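You operate a simulated robot arm through the tools that you are given. There is no shell and no other tool. Be economical: measure what you need, move in short steps, check, and stop when the job is done.

The job below is to be done with a simulated robot arm. You get a single attempt, and the scene is never put back.

Task
Chill container C201 in the blue frame: lock it, plug it in and switch on.
Fine: at the cold rack; use the blue slider, plug and switch; the socket end goes to the rack; plug in before the switch goes on; watch till the lamp on its roof lights. The others stay as they are.

Only the result counts: the job must be done as asked and must still hold three seconds after the hand-in. Knocking over, shifting, dropping, spilling or breaking anything else fails it.

Robot
A 6-joint arm with a two-finger parallel gripper, fixed in place. Base frame: the origin is at the foot of the arm, x ahead of it, y to its left, z up; the work surface is at about z = 0.76. Readings come in m, rad, newtons and seconds.
With the tool pointing down near the work surface it reaches from about 0.18 to 0.74 m from the base axis. Its first joint turns from -2.897 to 2.897 rad. Payload 3.91 kg.
The tool frame sits at the grasp point between the pads (the TCP): z along the fingers, y along the line on which they close. The tips reach 0.03 m beyond it. Largest opening 0.11 m; finger width 0.02, thickness 0.01; the body of the gripper, 0.048 by 0.112 m, starts 0.055 m behind the TCP.
Orientation is that of the tool frame in the base frame, as a unit quaternion [x, y, z, w]. With the fingers straight down and closing along the base's y, the tool's x points along the base's -x, its y along +y and its z along -z.

Tools
- The arm moves only by the tool arm_command. Its argument "targets" is a list of rows, each a list of 7 numbers: the turn, a rotation vector about the tool's x, y, z in rad, then the shift along the tool's x, y, z in m, then the opening, from 0 (shut) to 1 (fully open). In form: [[rx, ry, rz, dx, dy, dz, jaw], ...]. A call has 1 to 12 rows; each row shifts and turns the commanded pose from where the row before left it, along the tool's axes as they then stand. A row lasts 0.2 s, in which the tool goes at most 0.05 m and 0.15 rad; a call with a longer step from one row to the next is refused whole, and so is a gripper value outside its range. Where a pose cannot be reached the arm comes as near as it can. A force on the tool above 40 N (or 10 N above the force at the start of the call, whichever is more), or a blocked arm, ends the call early, and 0.2 s more pass. The fingers move at their own pace (about 0.045 m/s each) and stop on an object; they squeeze with about 43 N. The grip force told is the motor's: it shows also when the fingers shut on nothing. Time passes only in rows, and 0.2 s behind the last, so rows that do not move let the fingers close. It gives the time, the measured TCP pose, the force on the tool (base axes), the opening and the grip force at its end, in the units of the frame above (readings bear some noise), and new pictures: "show" is both (left out), scene, wrist or none.
- Cameras (640 x 400 px; columns grow to the right, rows downward): "scene" is fixed at [0.2211, 0.5004, 1.3541]; the picture's right is [-1.00, -0.01, 0.00], its down [-0.01, 0.97, -0.23] and it looks along [0.00, -0.23, -0.97] (base axes); focal length 214 px, centre (320, 200). "wrist" rides on the gripper at [0.071, 0.022, -0.107] in the tool frame; the picture's right is [-0.29, 0.96, 0.00], its down [-0.76, -0.23, -0.61] and it looks along [-0.58, -0.18, 0.79] (tool axes); focal length 243 px, centre (320, 200). There is no depth. A picture from a camera that has moved, and an enlarged one, comes with that camera's place and axes in the base frame and with its lens.
- raise_lower(by): slides the trunk up (or, below 0, down) by that many m; the arm rides with it, the base frame stays. It gives what a move gives, with no picture.
- enlarge(camera, box): a new picture of the part [left, top, right, bottom] of that camera's present view, enlarged. It takes no simulated time.
- job_done(): hands the job in; it is judged then, once.

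Go step by step. Nothing tells you positions but the pictures and the camera data: compare them with the known pose of the tool, close in by small moves and look again before you grip or let go. The budget is 120 turns and 170 pictures, counting those below and the enlarged ones. Unless the task says otherwise, let go and move clear before handing in, and close with one line.

The tools are called after "Request:" as a command line: name --pt "numbers of a row" for each row, then --argument value for the rest, lists and objects as JSON in quotes. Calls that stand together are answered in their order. arm_command: Moves the arm, as the interface text tells. Its arguments: {"type":"object","properties":{"targets":{"type":"array"},"show":{"type":"string","enum":["both","scene","wrist","none"]}},"required":["targets"]} The other tools are called the same way: raise_lower (by) slides the trunk up or down; enlarge (camera, box) takes an enlarged picture of a part of a camera's view; job_done () hands the job in.

At the start:

```text
clock: 0.0
eef_pos: [0.4019, 0.2411, 1.0391]
tcp_rot: [0.0, 1.0, 0.0, 0.0]
wrist_force: [-0.6, 0.3, 0.4]
grip_width: 0.1099
grasp_force: 0.0
trunk travel left (down, up): [-0.5, 0.09]
```

scene: 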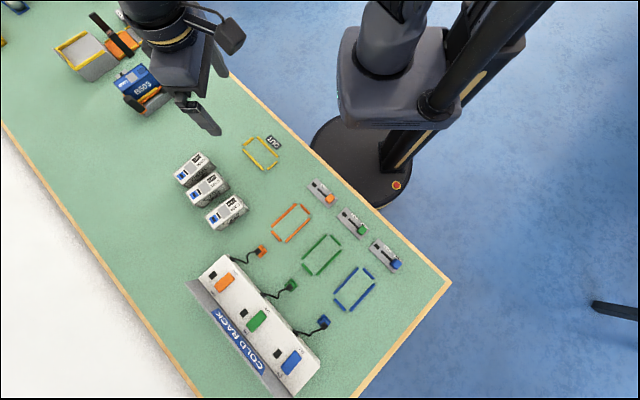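
wrist: 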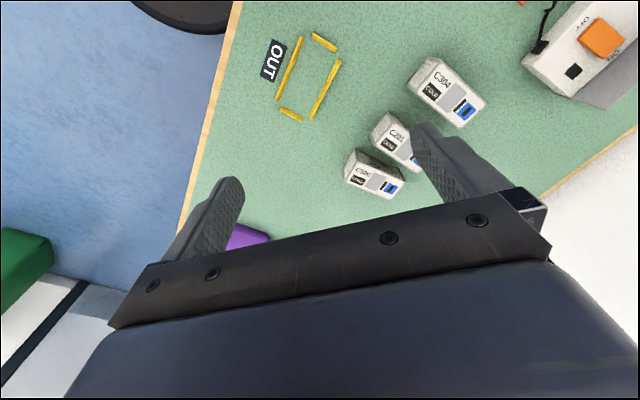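

I see three white containers, a cold rack with three sockets/switches, three frames and three sliders. I'll enlarge the views to read details.

Request:
enlarge --camera "scene" --box '[160, 130, 288, 240]'

Request:
enlarge --camera "scene" --box '[260, 170, 420, 270]'

Request:
enlarge --camera "scene" --box '[180, 230, 420, 400]'

Request:
enlarge --camera "wrist" --box '[320, 40, 520, 220]'

```text
3.64 times, centred on (224, 185) of scene
camera zoom: at [0.2211, 0.5004, 1.3541], right [-1.0, -0.01, 0.0], down [-0.01, 0.97, -0.23], along [0.0, -0.23, -0.97], focal length 780 px, centre (669, 254)
```

zoom: 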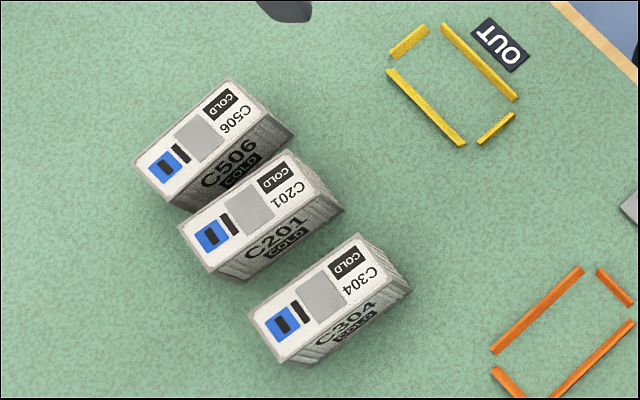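

```text
4.00 times, centred on (340, 220) of scene
camera zoom: at [0.2211, 0.5004, 1.3541], right [-1.0, -0.01, 0.0], down [-0.01, 0.97, -0.23], along [0.0, -0.23, -0.97], focal length 858 px, centre (240, 120)
```

zoom: 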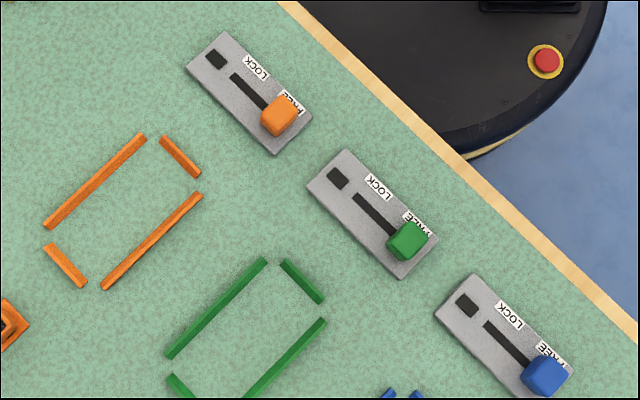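

```text
2.35 times, centred on (300, 315) of scene
camera zoom: at [0.2211, 0.5004, 1.3541], right [-1.0, -0.01, 0.0], down [-0.01, 0.97, -0.23], along [0.0, -0.23, -0.97], focal length 505 px, centre (367, -71)
```

zoom: 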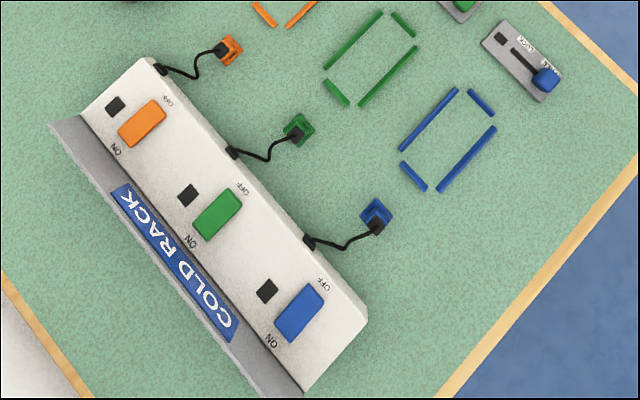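

```text
2.22 times, centred on (420, 130) of wrist
camera zoom: at [0.3319, 0.2626, 1.1459], right [0.29, 0.96, 0.0], down [0.76, -0.23, 0.61], along [0.58, -0.18, -0.79], focal length 539 px, centre (98, 356)
```

zoom: 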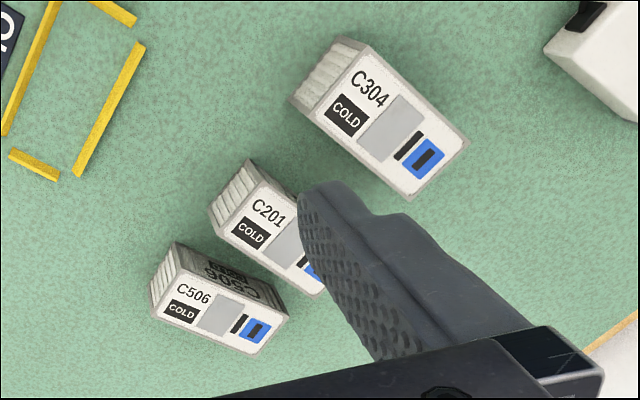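

C201 is the middle container, at roughly (0.53, 0.34), with its socket end already roughly toward the rack. I'll turn the tool to align with its long side and look closer.

Request:
arm_command --pt "0 0 0 -0.008 0.046 0 1" --pt "0 0 0 -0.008 0.046 0 1" --pt "0 0 0 -0.008 0.046 0 1" --pt "0 0 0 -0.008 0.046 0 1" --pt "0 0 0 -0.008 0.046 0 1" --pt "0 0 0.136 0 0 0 1" --pt "0 0 0.136 0 0 0 1" --pt "0 0 0.136 0 0 0 1" --pt "0 0 0.136 0 0 0 1" --pt "0 0 0.136 0 0 0 1" --pt "0 0 0.136 0 0 0 1" --pt "0 0 0.136 0 0 0 1"

```text
clock: 2.6
eef_pos: [0.4421, 0.4733, 1.0381]
tcp_rot: [0.459, 0.888, 0.001, 0.0]
wrist_force: [0.1, -0.2, -0.1]
grip_width: 0.1098
grasp_force: 0.0
trunk travel left (down, up): [-0.5, 0.09]
camera wrist: at [0.4194, 0.5422, 1.1457], right [0.95, 0.32, 0.0], down [0.25, -0.75, 0.61], along [0.19, -0.58, -0.79], focal length 243 px, centre (320, 200)
```

scene: 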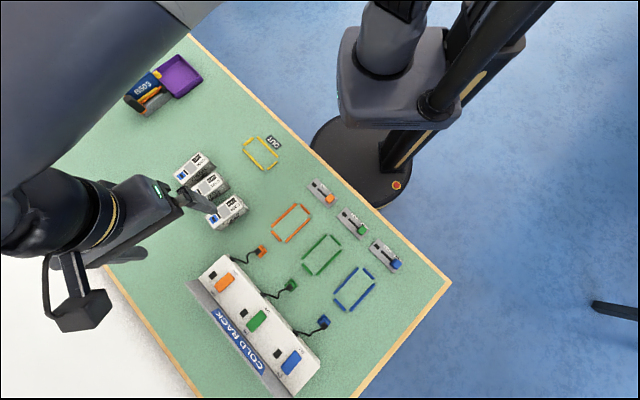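
wrist: 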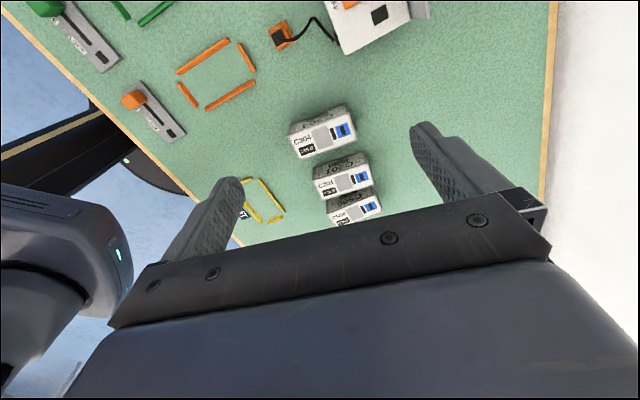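

Now enlarging the wrist view to localize the containers precisely.

Request:
enlarge --camera "wrist" --box '[264, 95, 408, 230]'

Request:
enlarge --camera "scene" --box '[165, 140, 265, 240]'

```text
2.96 times, centred on (336, 162) of wrist
camera zoom: at [0.4194, 0.5422, 1.1457], right [0.95, 0.32, 0.0], down [0.25, -0.75, 0.61], along [0.19, -0.58, -0.79], focal length 719 px, centre (273, 311)
```

zoom: 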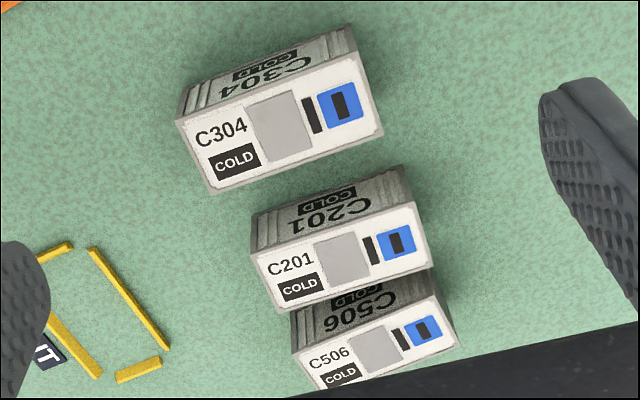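

```text
4.00 times, centred on (215, 190) of scene
camera zoom: at [0.2211, 0.5004, 1.3541], right [-1.0, -0.01, 0.0], down [-0.01, 0.97, -0.23], along [0.0, -0.23, -0.97], focal length 858 px, centre (740, 240)
```

zoom: 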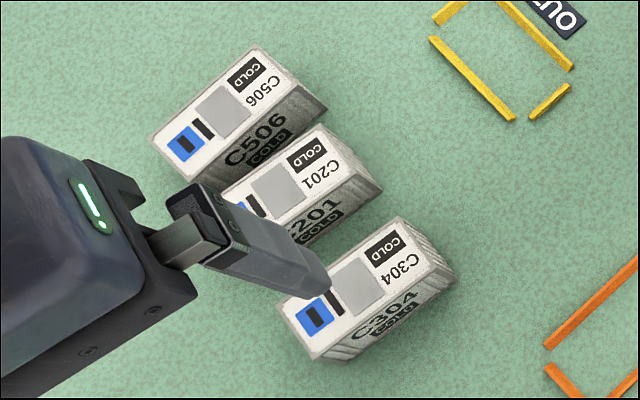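

C201's roof is at z≈0.81, centred near (0.525, 0.341), about 92 × 45 mm, with its long axis 38° from x. I'll grip it by its ends, which stay clear of the neighbours, so I move above it first.

Request:
arm_command --pt "0 0 -0.043 0 0 0 1" --pt "0 0 0 -0.0388 -0.0038 0 1" --pt "0 0 0 -0.0388 -0.0038 0 1" --pt "0 0 0 -0.0388 -0.0038 0 1" --pt "0 0 0 -0.0388 -0.0038 0 1" --pt "0 0 0 0 0 0.0375 1" --pt "0 0 0 0 0 0.0375 1" --pt "0 0 0 0 0 0.0375 1" --pt "0 0 0 0 0 0.0375 1" --pt "0 0 0 0 0 0 1"

```text
clock: 4.8
eef_pos: [0.524, 0.341, 0.8866]
tcp_rot: [0.439, 0.899, 0.001, 0.0]
wrist_force: [0.1, -0.5, 0.0]
grip_width: 0.1102
grasp_force: 0.1
trunk travel left (down, up): [-0.5, 0.09]
camera wrist: at [0.4981, 0.4098, 0.9939], right [0.93, 0.36, 0.0], down [0.28, -0.74, 0.61], along [0.22, -0.57, -0.79], focal length 243 px, centre (320, 200)
```

scene: 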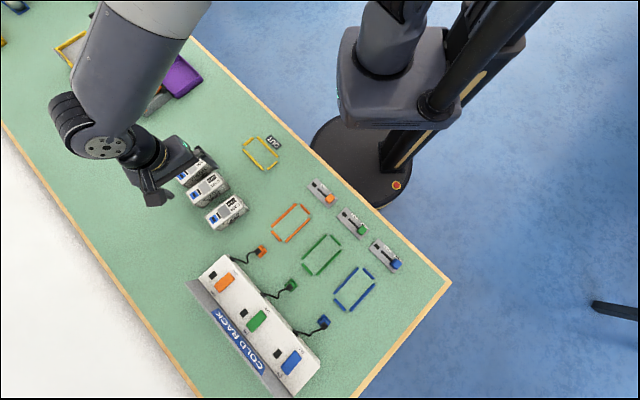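
wrist: 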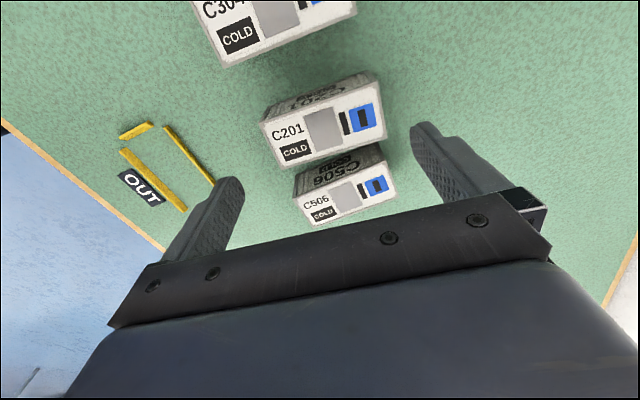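

Request:
enlarge --camera "wrist" --box '[230, 50, 430, 175]'

```text
3.20 times, centred on (330, 112) of wrist
camera zoom: at [0.4981, 0.4098, 0.9939], right [0.93, 0.36, 0.0], down [0.28, -0.74, 0.61], along [0.22, -0.57, -0.79], focal length 776 px, centre (288, 480)
```

zoom: 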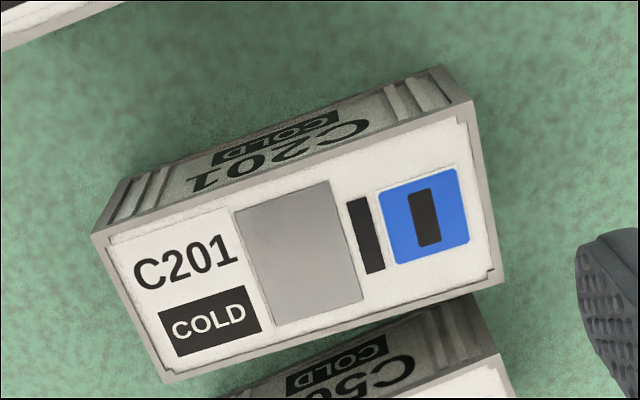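

The alignment is nearly right: the centre is off 3 mm along the long axis and 0.03 rad in yaw. I'll correct it, descend and close.

Request:
arm_command --pt "0 0 -0.03 0 0.0033 0 1" --pt "0 0 0 0 0 0.026 1" --pt "0 0 0 0 0 0.026 1" --pt "0 0 0 0 0 0.0266 1" --pt "0 0 0 0 0 0 1"

```text
clock: 6.0
eef_pos: [0.5256, 0.3434, 0.8086]
tcp_rot: [0.426, 0.905, 0.0, 0.0]
wrist_force: [-0.8, 0.1, 0.2]
grip_width: 0.1101
grasp_force: 0.0
trunk travel left (down, up): [-0.5, 0.09]
camera wrist: at [0.498, 0.4106, 0.9156], right [0.92, 0.39, 0.0], down [0.31, -0.73, 0.61], along [0.23, -0.56, -0.79], focal length 243 px, centre (320, 200)
```

scene: 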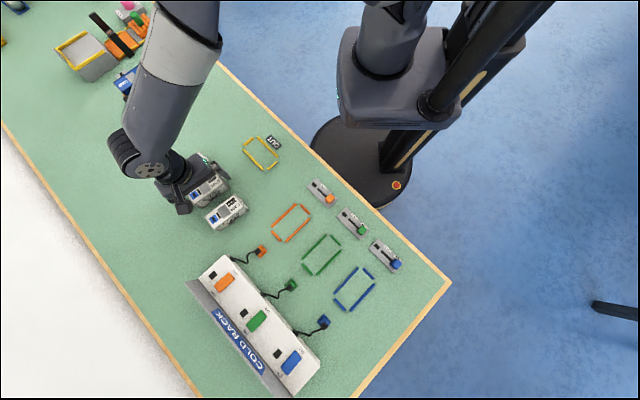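
wrist: 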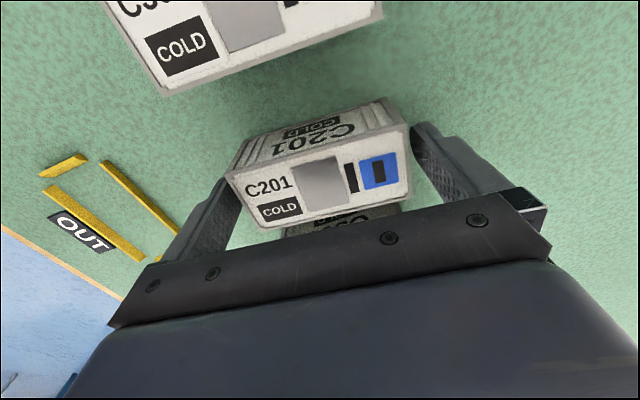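

The fingers straddle C201's ends cleanly, so I close.

Request:
arm_command --pt "0 0 0 0 0 0 0.75" --pt "0 0 0 0 0 0 0.75" --pt "0 0 0 0 0 0 0.75" --pt "0 0 0 0 0 0 0.75" --show "wrist"

```text
clock: 7.0
eef_pos: [0.5254, 0.3432, 0.8076]
tcp_rot: [0.426, 0.905, 0.0, 0.0]
wrist_force: [0.3, 0.1, 0.1]
grip_width: 0.0946
grasp_force: 43.0
trunk travel left (down, up): [-0.5, 0.09]
camera wrist: at [0.498, 0.4106, 0.9159], right [0.92, 0.39, 0.0], down [0.31, -0.73, 0.61], along [0.24, -0.56, -0.79], focal length 243 px, centre (320, 200)
```

wrist: 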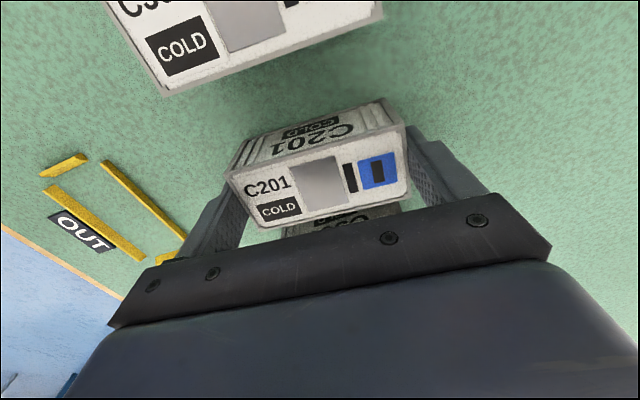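

Grip is firm at 0.0946 m. I lift it straight up and take a detailed look at the blue frame area.

Request:
arm_command --pt "0 0 0 0 0 -0.02 0.75" --pt "0 0 0 0 0 -0.04 0.75" --pt "0 0 0 0 0 -0.045 0.75" --pt "0 0 0 0 0 -0.045 0.75" --pt "0 0 0 0 0 0 0.75" --show "both"

Request:
enlarge --camera "scene" --box '[310, 235, 410, 335]'

```text
clock: 8.2
eef_pos: [0.5273, 0.3447, 0.9616]
tcp_rot: [0.425, 0.905, 0.0, 0.0]
wrist_force: [-0.6, 0.2, -1.8]
grip_width: 0.0945
grasp_force: 43.6
trunk travel left (down, up): [-0.5, 0.09]
camera wrist: at [0.4986, 0.4117, 1.0697], right [0.92, 0.39, 0.0], down [0.31, -0.73, 0.61], along [0.24, -0.56, -0.79], focal length 243 px, centre (320, 200)
```

scene: 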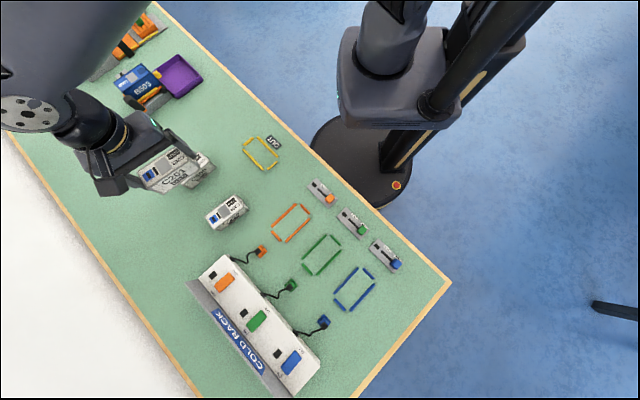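
wrist: 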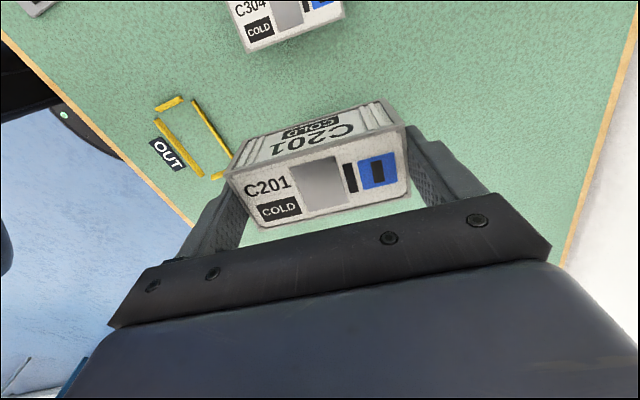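

```text
4.00 times, centred on (360, 285) of scene
camera zoom: at [0.2211, 0.5004, 1.3541], right [-1.0, -0.01, 0.0], down [-0.01, 0.97, -0.23], along [0.0, -0.23, -0.97], focal length 858 px, centre (160, -140)
```

zoom: 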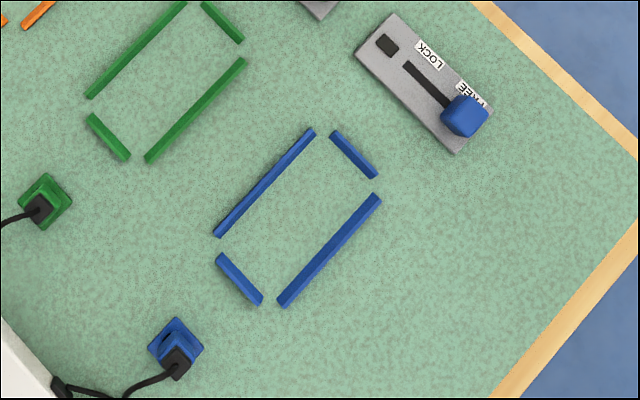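

C201 is lifted and level. The blue frame is centred at about (0.131, 0.596) with its long axis at 45°, so I rotate slightly and carry it over at height.

Request:
arm_command --pt "0 0 -0.089 0 0 0 0.75" --pt "0 0 0 0.0416 -0.0095 0 0.75" --pt "0 0 0 0.0416 -0.0095 0 0.75" --pt "0 0 0 0.0416 -0.0095 0 0.75" --pt "0 0 0 0.0416 -0.0095 0 0.75" --pt "0 0 0 0.0416 -0.0095 0 0.75" --pt "0 0 0 0.0416 -0.0095 0 0.75" --pt "0 0 0 0.0416 -0.0095 0 0.75" --pt "0 0 0 0.0416 -0.0095 0 0.75" --pt "0 0 0 0.0416 -0.0095 0 0.75" --pt "0 0 0 0.0416 -0.0095 0 0.75" --pt "0 0 0 0.0416 -0.0094 0 0.75"

```text
clock: 10.8
eef_pos: [0.1345, 0.5923, 0.9605]
tcp_rot: [0.385, 0.923, 0.0, 0.0]
wrist_force: [0.5, -0.4, -1.3]
grip_width: 0.0945
grasp_force: 43.4
trunk travel left (down, up): [-0.5, 0.09]
camera wrist: at [0.1013, 0.6573, 1.0671], right [0.88, 0.47, 0.0], down [0.37, -0.7, 0.61], along [0.28, -0.54, -0.79], focal length 243 px, centre (320, 200)
```

scene: 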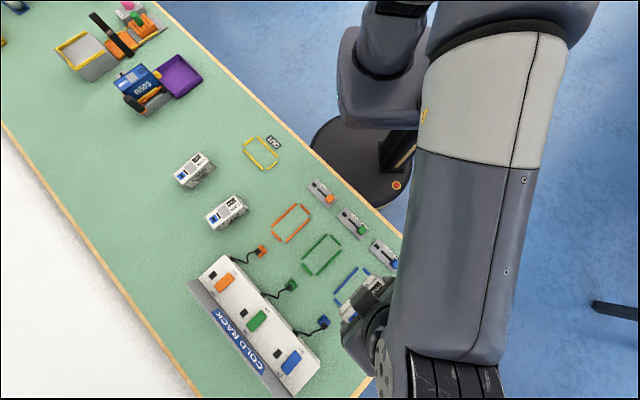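
wrist: 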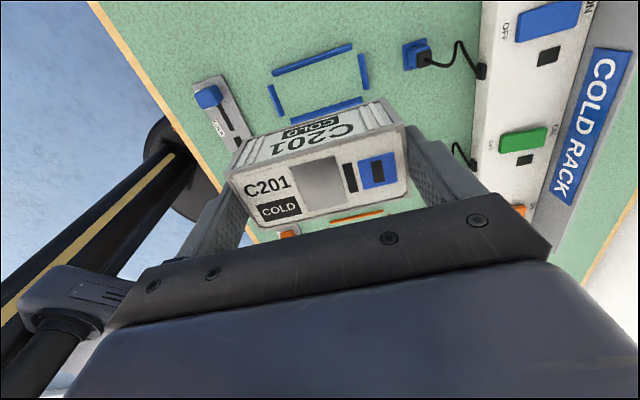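

Good view of the frame past the container; I let it settle and measure.

Request:
arm_command --pt "0 0 0 0 0 0 0.75" --pt "0 0 0 0 0 0 0.75" --show "none"

Request:
enlarge --camera "wrist" --box '[220, 30, 430, 160]'

Request:
enlarge --camera "wrist" --box '[220, 110, 420, 235]'

```text
clock: 11.4
eef_pos: [0.1354, 0.5919, 0.9598]
tcp_rot: [0.385, 0.923, 0.0, 0.001]
wrist_force: [0.0, 0.2, -1.3]
grip_width: 0.0944
grasp_force: 42.8
trunk travel left (down, up): [-0.5, 0.09]
```

```text
3.05 times, centred on (325, 95) of wrist
camera zoom: at [0.1015, 0.6571, 1.0673], right [0.88, 0.47, 0.0], down [0.37, -0.7, 0.61], along [0.28, -0.54, -0.79], focal length 739 px, centre (305, 520)
```

zoom: 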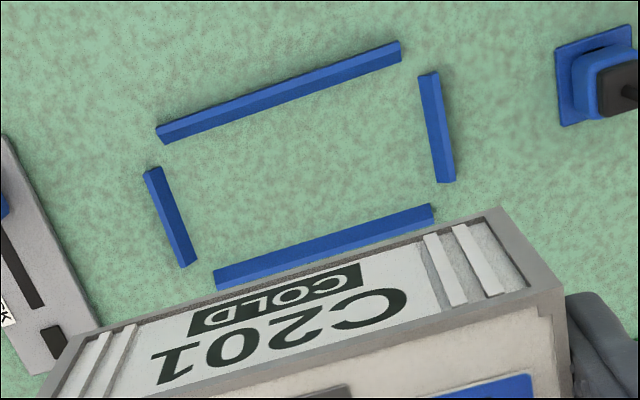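

```text
3.20 times, centred on (320, 172) of wrist
camera zoom: at [0.1015, 0.6571, 1.0673], right [0.88, 0.47, 0.0], down [0.37, -0.7, 0.61], along [0.28, -0.54, -0.79], focal length 776 px, centre (320, 288)
```

zoom: 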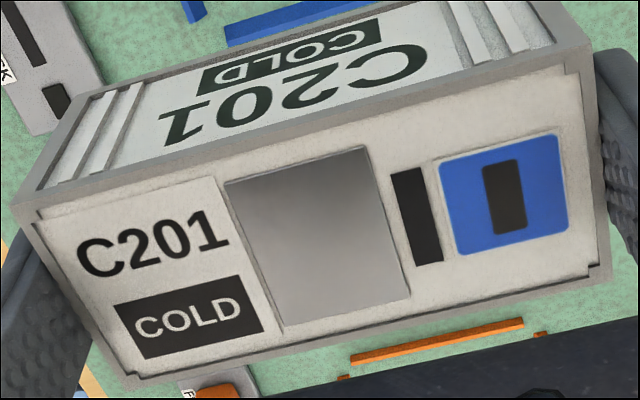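

Frame centre is at tool (+0.006, 0) and the container's centre at about (-0.002, 0), so I shift 7.6 mm and descend to hover about 17 mm above the table.

Request:
arm_command --pt "0 0 0 0.0077 0.0003 0 0.75" --pt "0 0 0 0 0 0.035 0.75" --pt "0 0 0 0 0 0.035 0.75" --pt "0 0 0 0 0 0.035 0.75" --pt "0 0 0 0 0 0.03 0.75" --pt "0 0 0 0 0 0 0.75" --pt "0 0 0 0 0 0 0.75"

Request:
enlarge --camera "wrist" --box '[200, 70, 440, 220]'

Request:
enlarge --camera "scene" --box '[310, 235, 410, 335]'

```text
clock: 13.0
eef_pos: [0.1282, 0.5988, 0.8243]
tcp_rot: [0.384, 0.923, -0.001, 0.0]
wrist_force: [-0.1, -0.4, -1.4]
grip_width: 0.0942
grasp_force: 43.3
trunk travel left (down, up): [-0.5, 0.09]
camera wrist: at [0.0944, 0.6647, 0.9328], right [0.88, 0.47, 0.0], down [0.37, -0.7, 0.61], along [0.28, -0.54, -0.79], focal length 243 px, centre (320, 200)
```

scene: 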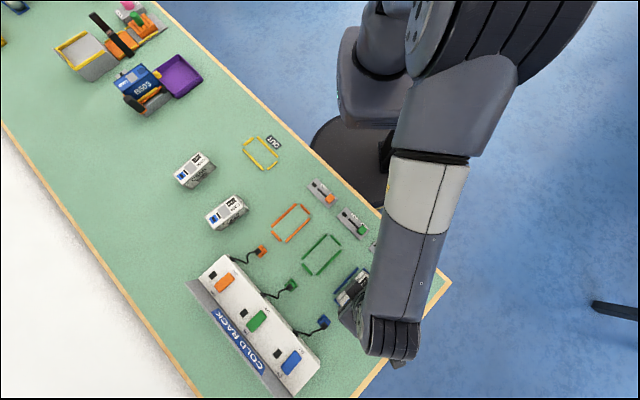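
wrist: 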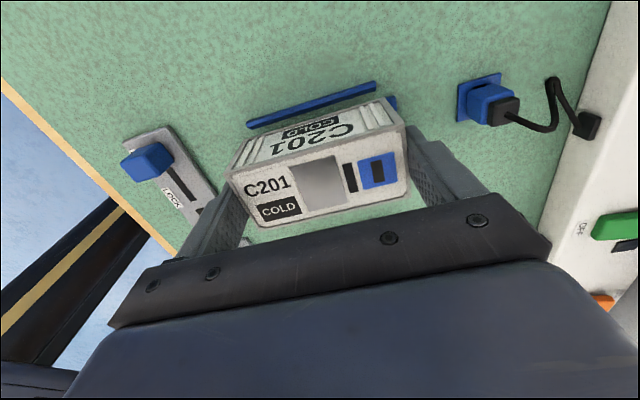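

```text
2.67 times, centred on (320, 145) of wrist
camera zoom: at [0.0944, 0.6647, 0.9328], right [0.88, 0.47, 0.0], down [0.37, -0.7, 0.61], along [0.28, -0.54, -0.79], focal length 647 px, centre (320, 347)
```

zoom: 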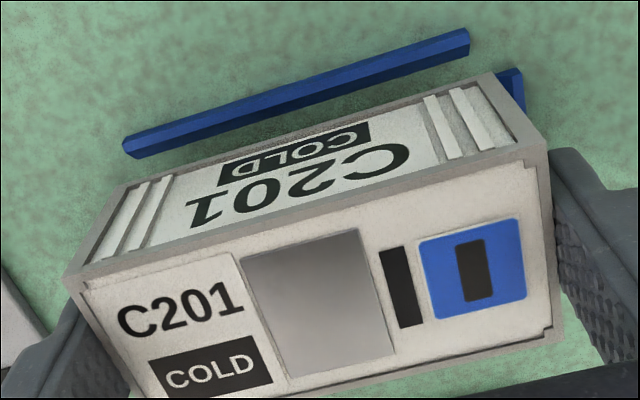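

```text
4.00 times, centred on (360, 285) of scene
camera zoom: at [0.2211, 0.5004, 1.3541], right [-1.0, -0.01, 0.0], down [-0.01, 0.97, -0.23], along [0.0, -0.23, -0.97], focal length 858 px, centre (160, -140)
```

zoom: 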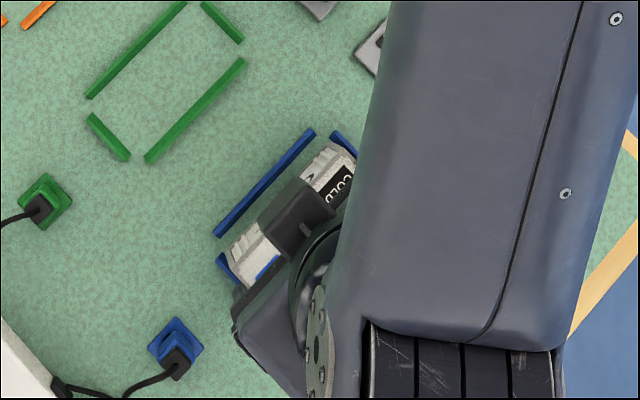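

Slight overshoot of about 2 mm in tool x; correcting, then lowering most of the way.

Request:
arm_command --pt "0 0 0 -0.0022 0.0004 0 0.75" --pt "0 0 0 0 0 0 0.75" --pt "0 0 0 0 0 0 0.75" --show "none"

Request:
enlarge --camera "wrist" --box '[200, 70, 440, 220]'

```text
clock: 13.8
eef_pos: [0.1309, 0.5978, 0.8255]
tcp_rot: [0.385, 0.923, -0.001, 0.001]
wrist_force: [0.0, 0.1, -1.4]
grip_width: 0.0943
grasp_force: 42.8
trunk travel left (down, up): [-0.5, 0.09]
```

```text
2.67 times, centred on (320, 145) of wrist
camera zoom: at [0.0957, 0.6628, 0.9329], right [0.88, 0.47, 0.0], down [0.37, -0.7, 0.61], along [0.28, -0.54, -0.79], focal length 647 px, centre (320, 347)
```

zoom: 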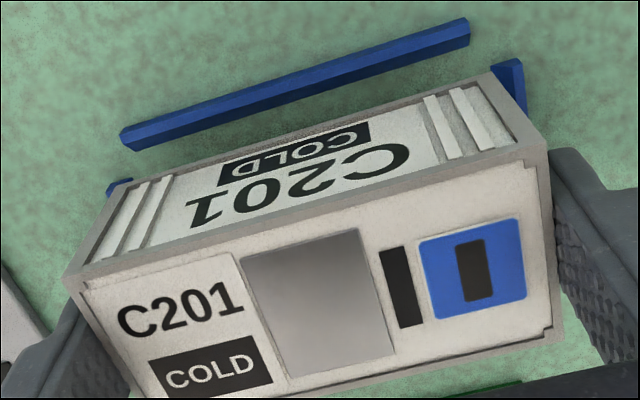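

Request:
arm_command --pt "0 0 0 0 0 0.009 0.75" --pt "0 0 0 0 0 0.004 0.75" --pt "0 0 0 0 0 0 0.75" --show "none"

Request:
enlarge --camera "wrist" --box '[200, 70, 440, 220]'

```text
clock: 14.6
eef_pos: [0.1295, 0.598, 0.8099]
tcp_rot: [0.386, 0.923, 0.0, -0.001]
wrist_force: [0.7, -0.2, -1.0]
grip_width: 0.0946
grasp_force: 42.7
trunk travel left (down, up): [-0.5, 0.09]
```

```text
2.67 times, centred on (320, 145) of wrist
camera zoom: at [0.0953, 0.6632, 0.9188], right [0.88, 0.47, 0.0], down [0.37, -0.7, 0.61], along [0.28, -0.54, -0.79], focal length 647 px, centre (320, 347)
```

zoom: 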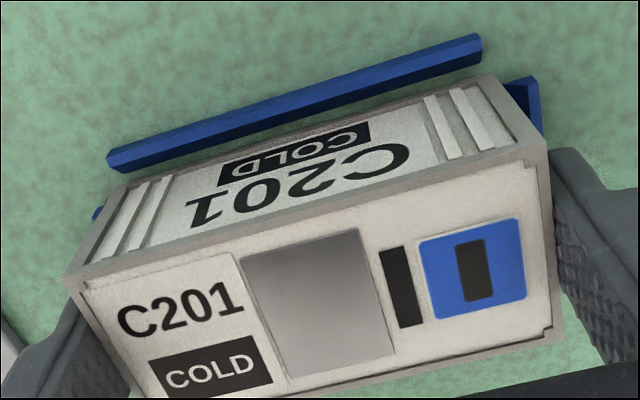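

Gap to the long bar is even and no contact yet, so I lower the last few millimetres.

Request:
arm_command --pt "0 0 0 0 0 0.002 0.75" --pt "0 0 0 0 0 0.0015 0.75" --pt "0 0 0 0 0 0 0.75" --show "none"

Request:
enlarge --camera "wrist" --box '[200, 70, 440, 220]'

```text
clock: 15.4
eef_pos: [0.1288, 0.5984, 0.809]
tcp_rot: [0.384, 0.923, 0.0, 0.001]
wrist_force: [1.0, -1.2, 3.6]
grip_width: 0.0943
grasp_force: 43.2
trunk travel left (down, up): [-0.5, 0.09]
```

```text
2.67 times, centred on (320, 145) of wrist
camera zoom: at [0.0949, 0.663, 0.916], right [0.88, 0.47, 0.0], down [0.37, -0.7, 0.61], along [0.28, -0.54, -0.79], focal length 647 px, centre (320, 347)
```

zoom: 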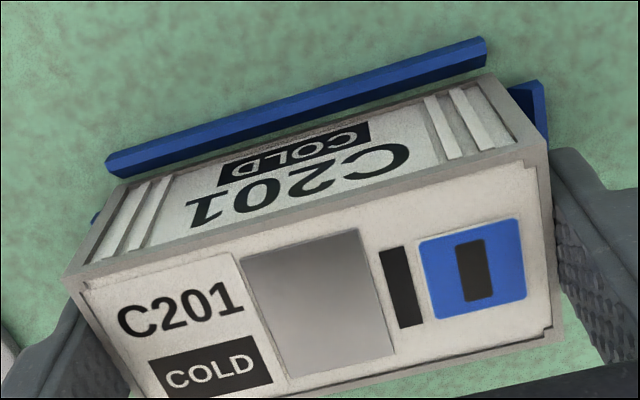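

Contact at the same height as at the pick, so it rests on the table. Releasing and rising straight up.

Request:
arm_command --pt "0 0 0 0 0 0 1" --pt "0 0 0 0 0 0 1" --pt "0 0 0 0 0 0 1" --pt "0 0 0 0 0 -0.03 1" --pt "0 0 0 0 0 -0.04 1" --pt "0 0 0 0 0 -0.04 1" --pt "0 0 0 0 0 -0.04 1" --pt "0 0 0 0 0 0 1"

Request:
enlarge --camera "wrist" --box '[220, 30, 430, 160]'

```text
clock: 17.2
eef_pos: [0.1275, 0.5994, 0.9596]
tcp_rot: [0.385, 0.923, 0.0, 0.0]
wrist_force: [0.1, 0.2, -0.2]
grip_width: 0.11
grasp_force: 0.1
trunk travel left (down, up): [-0.5, 0.09]
camera wrist: at [0.0939, 0.6645, 1.0672], right [0.88, 0.47, 0.0], down [0.37, -0.7, 0.61], along [0.28, -0.54, -0.79], focal length 243 px, centre (320, 200)
```

scene: 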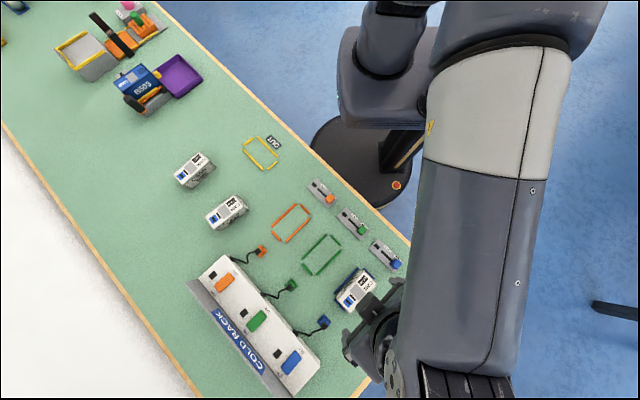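
wrist: 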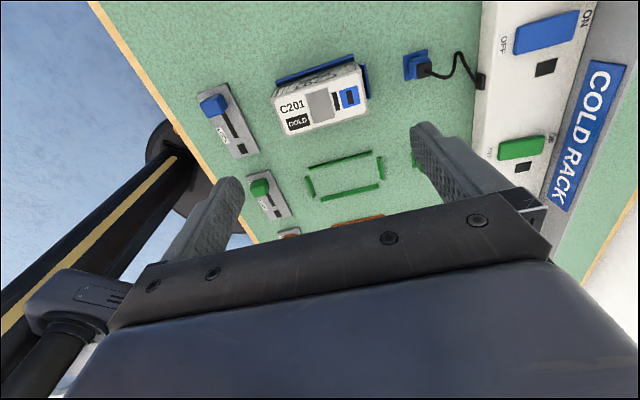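

```text
3.05 times, centred on (325, 95) of wrist
camera zoom: at [0.0939, 0.6645, 1.0672], right [0.88, 0.47, 0.0], down [0.37, -0.7, 0.61], along [0.28, -0.54, -0.79], focal length 739 px, centre (305, 520)
```

zoom: 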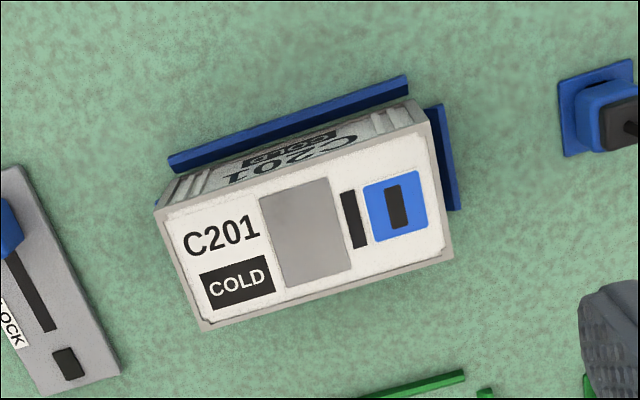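

C201 sits inside the blue frame with its socket toward the rack. Next is the blue slider; I take closer views to measure it.

Request:
enlarge --camera "wrist" --box '[180, 70, 290, 180]'

Request:
enlarge --camera "scene" --box '[330, 230, 410, 320]'

```text
3.64 times, centred on (235, 125) of wrist
camera zoom: at [0.0939, 0.6645, 1.0672], right [0.88, 0.47, 0.0], down [0.37, -0.7, 0.61], along [0.28, -0.54, -0.79], focal length 882 px, centre (629, 473)
```

zoom: 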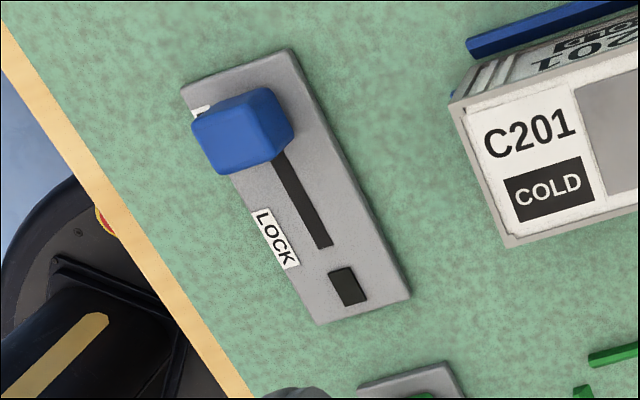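

```text
4.44 times, centred on (370, 275) of scene
camera zoom: at [0.2211, 0.5004, 1.3541], right [-1.0, -0.01, 0.0], down [-0.01, 0.97, -0.23], along [0.0, -0.23, -0.97], focal length 953 px, centre (98, -133)
```

zoom: 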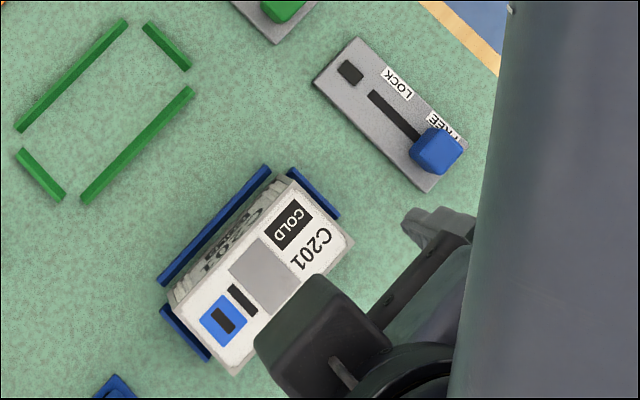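

The slider plate is aligned with the tool's x, with its knob at about (0.023, 0.528) and its top near z 0.785; locking means moving the knob about 4 cm along tool −x. I shut the fingers and go behind the knob.

Request:
arm_command --pt "0 0 0 0.018 -0.0403 0 0" --pt "0 0 0 0.018 -0.0403 0 0" --pt "0 0 0 0.018 -0.0403 0 0" --pt "0 0 0 0 0 0 0" --pt "0 0 0 0 0 0 0" --pt "0 0 0 0 0 0.03 0" --pt "0 0 0 0 0 0.03 0" --pt "0 0 0 0 0 0.03 0" --pt "0 0 0 0 0 0.03 0" --pt "0 0 0 0 0 0 0" --pt "0 0 0 0 0 0 0"

Request:
enlarge --camera "wrist" --box '[240, 80, 440, 205]'

```text
clock: 19.6
eef_pos: [0.0042, 0.5516, 0.8374]
tcp_rot: [0.385, 0.923, 0.0, 0.0]
wrist_force: [-0.2, 0.4, 0.3]
grip_width: 0.0
grasp_force: 38.0
trunk travel left (down, up): [-0.5, 0.09]
camera wrist: at [-0.0303, 0.6162, 0.945], right [0.88, 0.47, 0.0], down [0.37, -0.7, 0.61], along [0.28, -0.54, -0.79], focal length 243 px, centre (320, 200)
```

scene: 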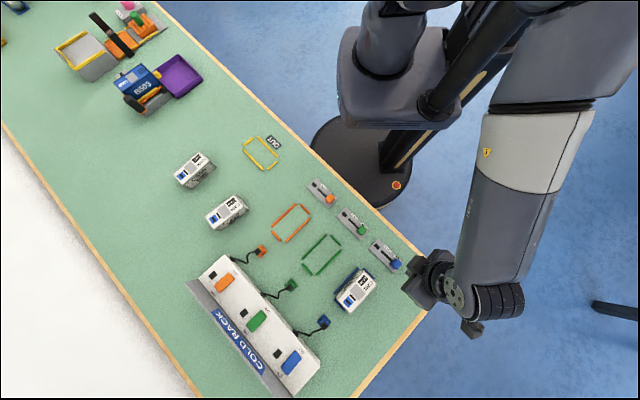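
wrist: 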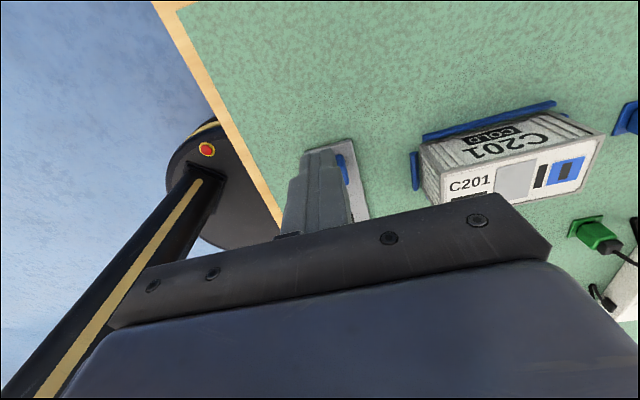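

```text
3.20 times, centred on (340, 142) of wrist
camera zoom: at [-0.0303, 0.6162, 0.945], right [0.88, 0.47, 0.0], down [0.37, -0.7, 0.61], along [0.28, -0.54, -0.79], focal length 776 px, centre (256, 384)
```

zoom: 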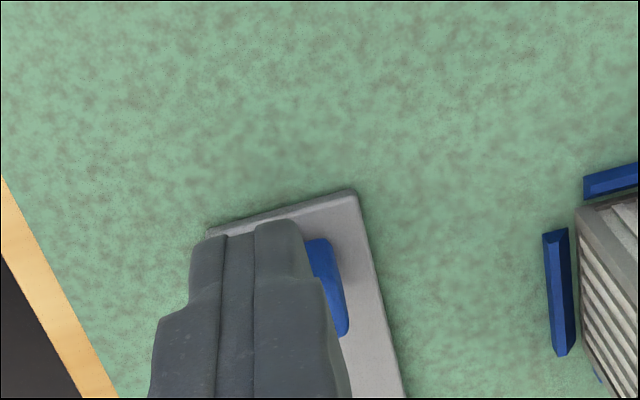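

The fingers line up behind the knob (3 mm lateral correction). I lower to the knob's side and then push slowly.

Request:
arm_command --pt "0 0 0 0 0.003 0.0174 0" --pt "0 0 0 0 0 0.017 0" --pt "0 0 0 0 0 0 0" --show "none"

Request:
enlarge --camera "wrist" --box '[240, 80, 440, 205]'

Request:
enlarge --camera "scene" --box '[350, 225, 430, 310]'

```text
clock: 20.4
eef_pos: [0.0076, 0.5539, 0.8012]
tcp_rot: [0.385, 0.923, 0.0, -0.001]
wrist_force: [0.0, -0.2, 0.6]
grip_width: 0.0001
grasp_force: 37.7
trunk travel left (down, up): [-0.5, 0.09]
```

```text
3.20 times, centred on (340, 142) of wrist
camera zoom: at [-0.0279, 0.6194, 0.9101], right [0.88, 0.47, 0.0], down [0.37, -0.7, 0.61], along [0.28, -0.54, -0.79], focal length 776 px, centre (256, 384)
```

zoom: 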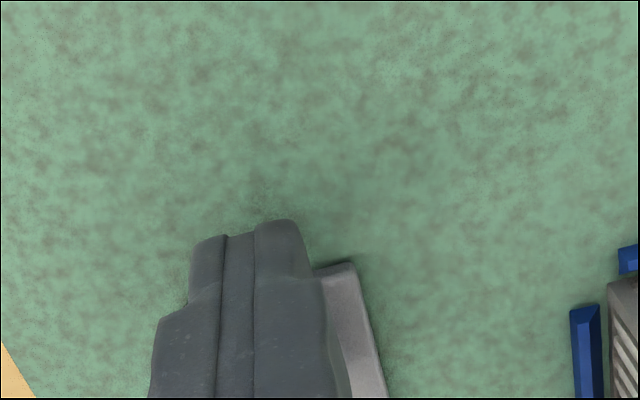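

```text
4.71 times, centred on (390, 268) of scene
camera zoom: at [0.2211, 0.5004, 1.3541], right [-1.0, -0.01, 0.0], down [-0.01, 0.97, -0.23], along [0.0, -0.23, -0.97], focal length 1009 px, centre (-9, -118)
```

zoom: 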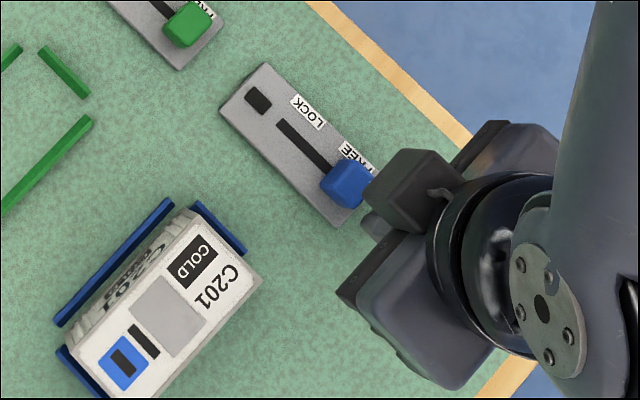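

Request:
arm_command --pt "0 0 0 -0.01 0 0 0" --pt "0 0 0 -0.01 0 0 0" --pt "0 0 0 -0.01 0 0 0" --pt "0 0 0 0 0 0 0" --show "none"

Request:
enlarge --camera "scene" --box '[350, 225, 430, 310]'

```text
clock: 21.4
eef_pos: [0.0273, 0.5337, 0.8033]
tcp_rot: [0.385, 0.923, 0.0, 0.0]
wrist_force: [0.6, 0.3, 0.1]
grip_width: 0.0
grasp_force: 37.5
trunk travel left (down, up): [-0.5, 0.09]
```

```text
4.71 times, centred on (390, 268) of scene
camera zoom: at [0.2211, 0.5004, 1.3541], right [-1.0, -0.01, 0.0], down [-0.01, 0.97, -0.23], along [0.0, -0.23, -0.97], focal length 1009 px, centre (-9, -118)
```

zoom: 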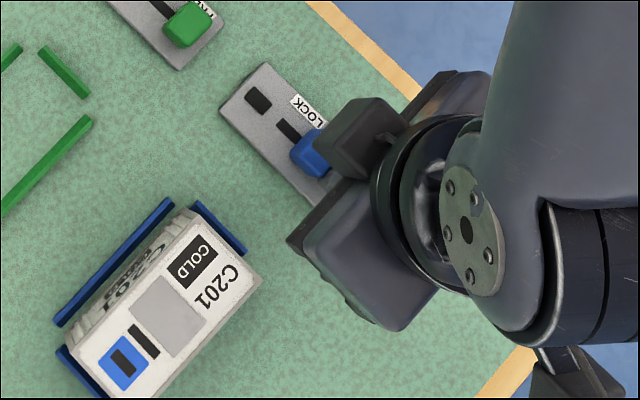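

The knob is sliding and is about halfway. I continue in small steps until the stop.

Request:
arm_command --pt "0 0 0 -0.008 0 0 0" --pt "0 0 0 -0.006 0 0 0" --pt "0 0 0 -0.004 0 0 0" --pt "0 0 0 -0.003 0 0 0" --pt "0 0 0 0 0 0 0" --show "none"

Request:
enlarge --camera "scene" --box '[350, 225, 430, 310]'

```text
clock: 22.6
eef_pos: [0.0425, 0.5191, 0.8027]
tcp_rot: [0.383, 0.924, 0.001, -0.001]
wrist_force: [-13.6, 9.7, -6.2]
grip_width: 0.0
grasp_force: 37.7
trunk travel left (down, up): [-0.5, 0.09]
```

```text
4.71 times, centred on (390, 268) of scene
camera zoom: at [0.2211, 0.5004, 1.3541], right [-1.0, -0.01, 0.0], down [-0.01, 0.97, -0.23], along [0.0, -0.23, -0.97], focal length 1009 px, centre (-9, -118)
```

zoom: 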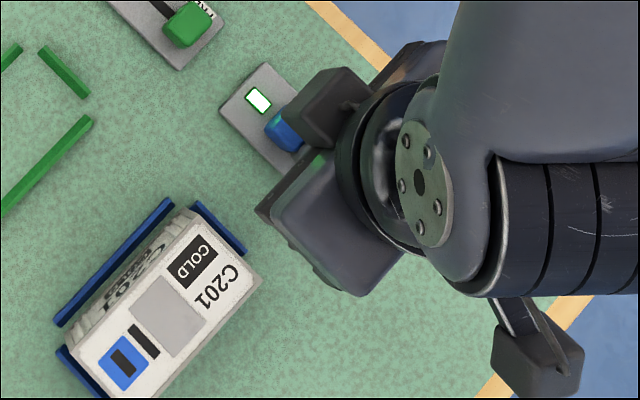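

The slider's window lit up, so it is locked. I back off, rise, and move over to look at the plug.

Request:
arm_command --pt "0 0 0 0.012 0 0 0" --pt "0 0 0 0.01 0 0 0" --pt "0 0 0 0 0 -0.04 0.5" --pt "0 0 0 0 0 -0.05 0.5" --pt "0 0 0 0 0 -0.05 0.5" --pt "0 0 0 0 0.045 0 0.5" --pt "0 0 0 0 0.045 0 0.5" --pt "0 0 0 0 0.045 0 0.5" --pt "0 0 0 0 0.045 0 0.5" --pt "0 0 0 0 0.044 0 0.5" --pt "0 0 0 0 0 0 0.5"

Request:
enlarge --camera "scene" --box '[310, 220, 410, 335]'

Request:
enlarge --camera "wrist" --box '[200, 20, 440, 170]'

```text
clock: 25.0
eef_pos: [0.1859, 0.6826, 0.9444]
tcp_rot: [0.385, 0.923, -0.001, 0.0]
wrist_force: [-0.4, -0.5, -0.3]
grip_width: 0.0552
grasp_force: 0.0
out of reach, approached as far as the arm can: row 10
trunk travel left (down, up): [-0.5, 0.09]
camera wrist: at [0.1514, 0.7467, 1.0517], right [0.88, 0.47, 0.0], down [0.37, -0.7, 0.61], along [0.28, -0.54, -0.79], focal length 243 px, centre (320, 200)
```

scene: 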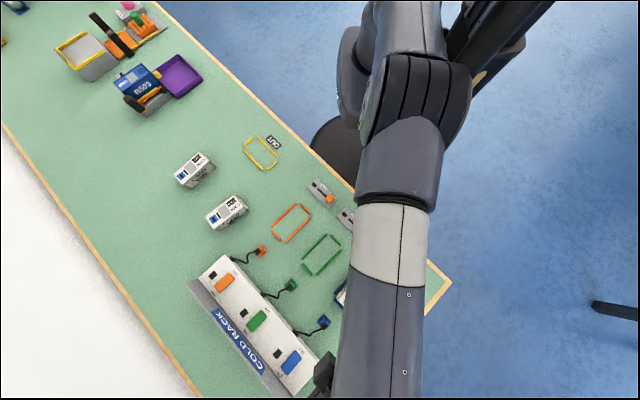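
wrist: 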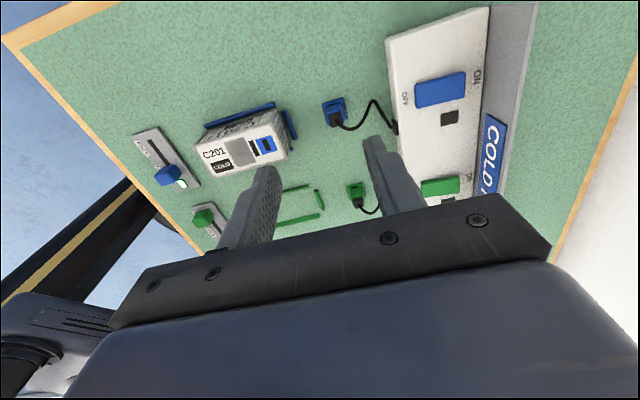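

```text
3.48 times, centred on (360, 278) of scene
camera zoom: at [0.2211, 0.5004, 1.3541], right [-1.0, -0.01, 0.0], down [-0.01, 0.97, -0.23], along [0.0, -0.23, -0.97], focal length 746 px, centre (181, -70)
```

zoom: 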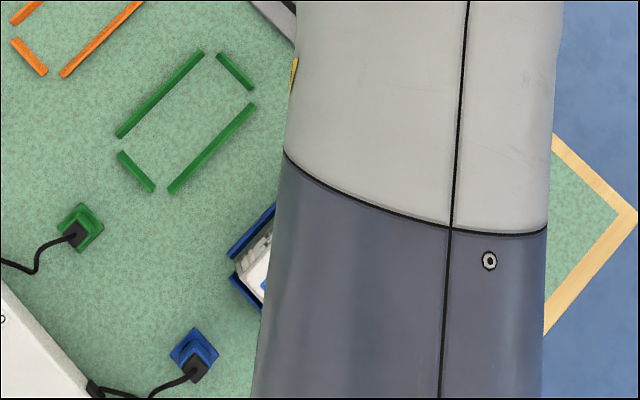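

```text
2.67 times, centred on (320, 95) of wrist
camera zoom: at [0.1514, 0.7467, 1.0517], right [0.88, 0.47, 0.0], down [0.37, -0.7, 0.61], along [0.28, -0.54, -0.79], focal length 647 px, centre (320, 480)
```

zoom: 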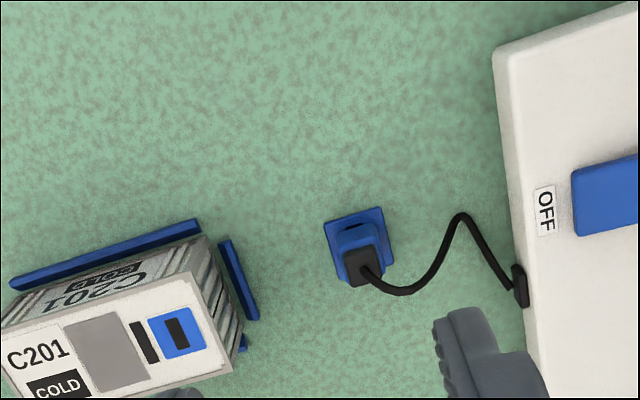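

The slider stays locked (window lit). The plug stands upright in a base at about (0.209, 0.673), with its top at z≈0.793; I look closely at plug and socket.

Request:
enlarge --camera "wrist" --box '[305, 85, 365, 140]'

Request:
enlarge --camera "scene" --box '[290, 300, 345, 340]'

Request:
enlarge --camera "wrist" --box '[340, 165, 390, 220]'

```text
7.27 times, centred on (335, 112) of wrist
camera zoom: at [0.1514, 0.7467, 1.0517], right [0.88, 0.47, 0.0], down [0.37, -0.7, 0.61], along [0.28, -0.54, -0.79], focal length 1764 px, centre (211, 836)
```

zoom: 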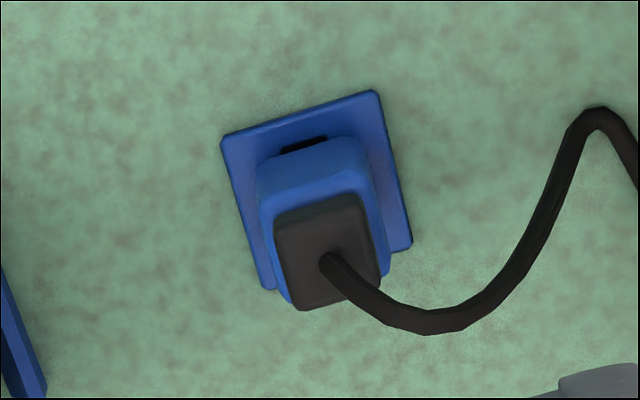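

```text
10.00 times, centred on (318, 320) of scene
camera zoom: at [0.2211, 0.5004, 1.3541], right [-1.0, -0.01, 0.0], down [-0.01, 0.97, -0.23], along [0.0, -0.23, -0.97], focal length 2145 px, centre (345, -1000)
```

zoom: 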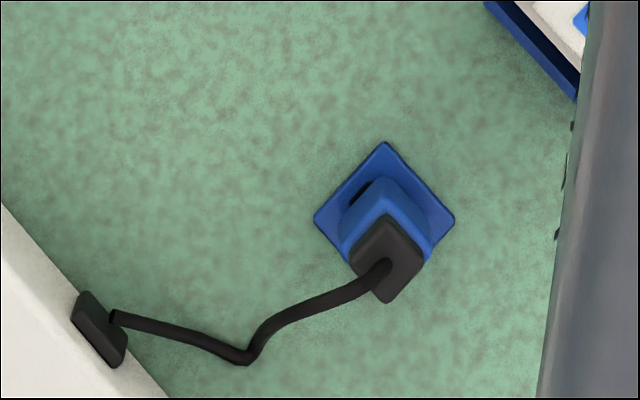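

```text
7.27 times, centred on (365, 192) of wrist
camera zoom: at [0.1514, 0.7467, 1.0517], right [0.88, 0.47, 0.0], down [0.37, -0.7, 0.61], along [0.28, -0.54, -0.79], focal length 1764 px, centre (-7, 254)
```

zoom: 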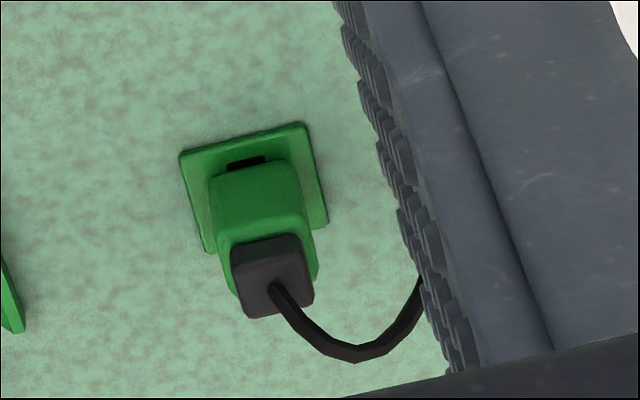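

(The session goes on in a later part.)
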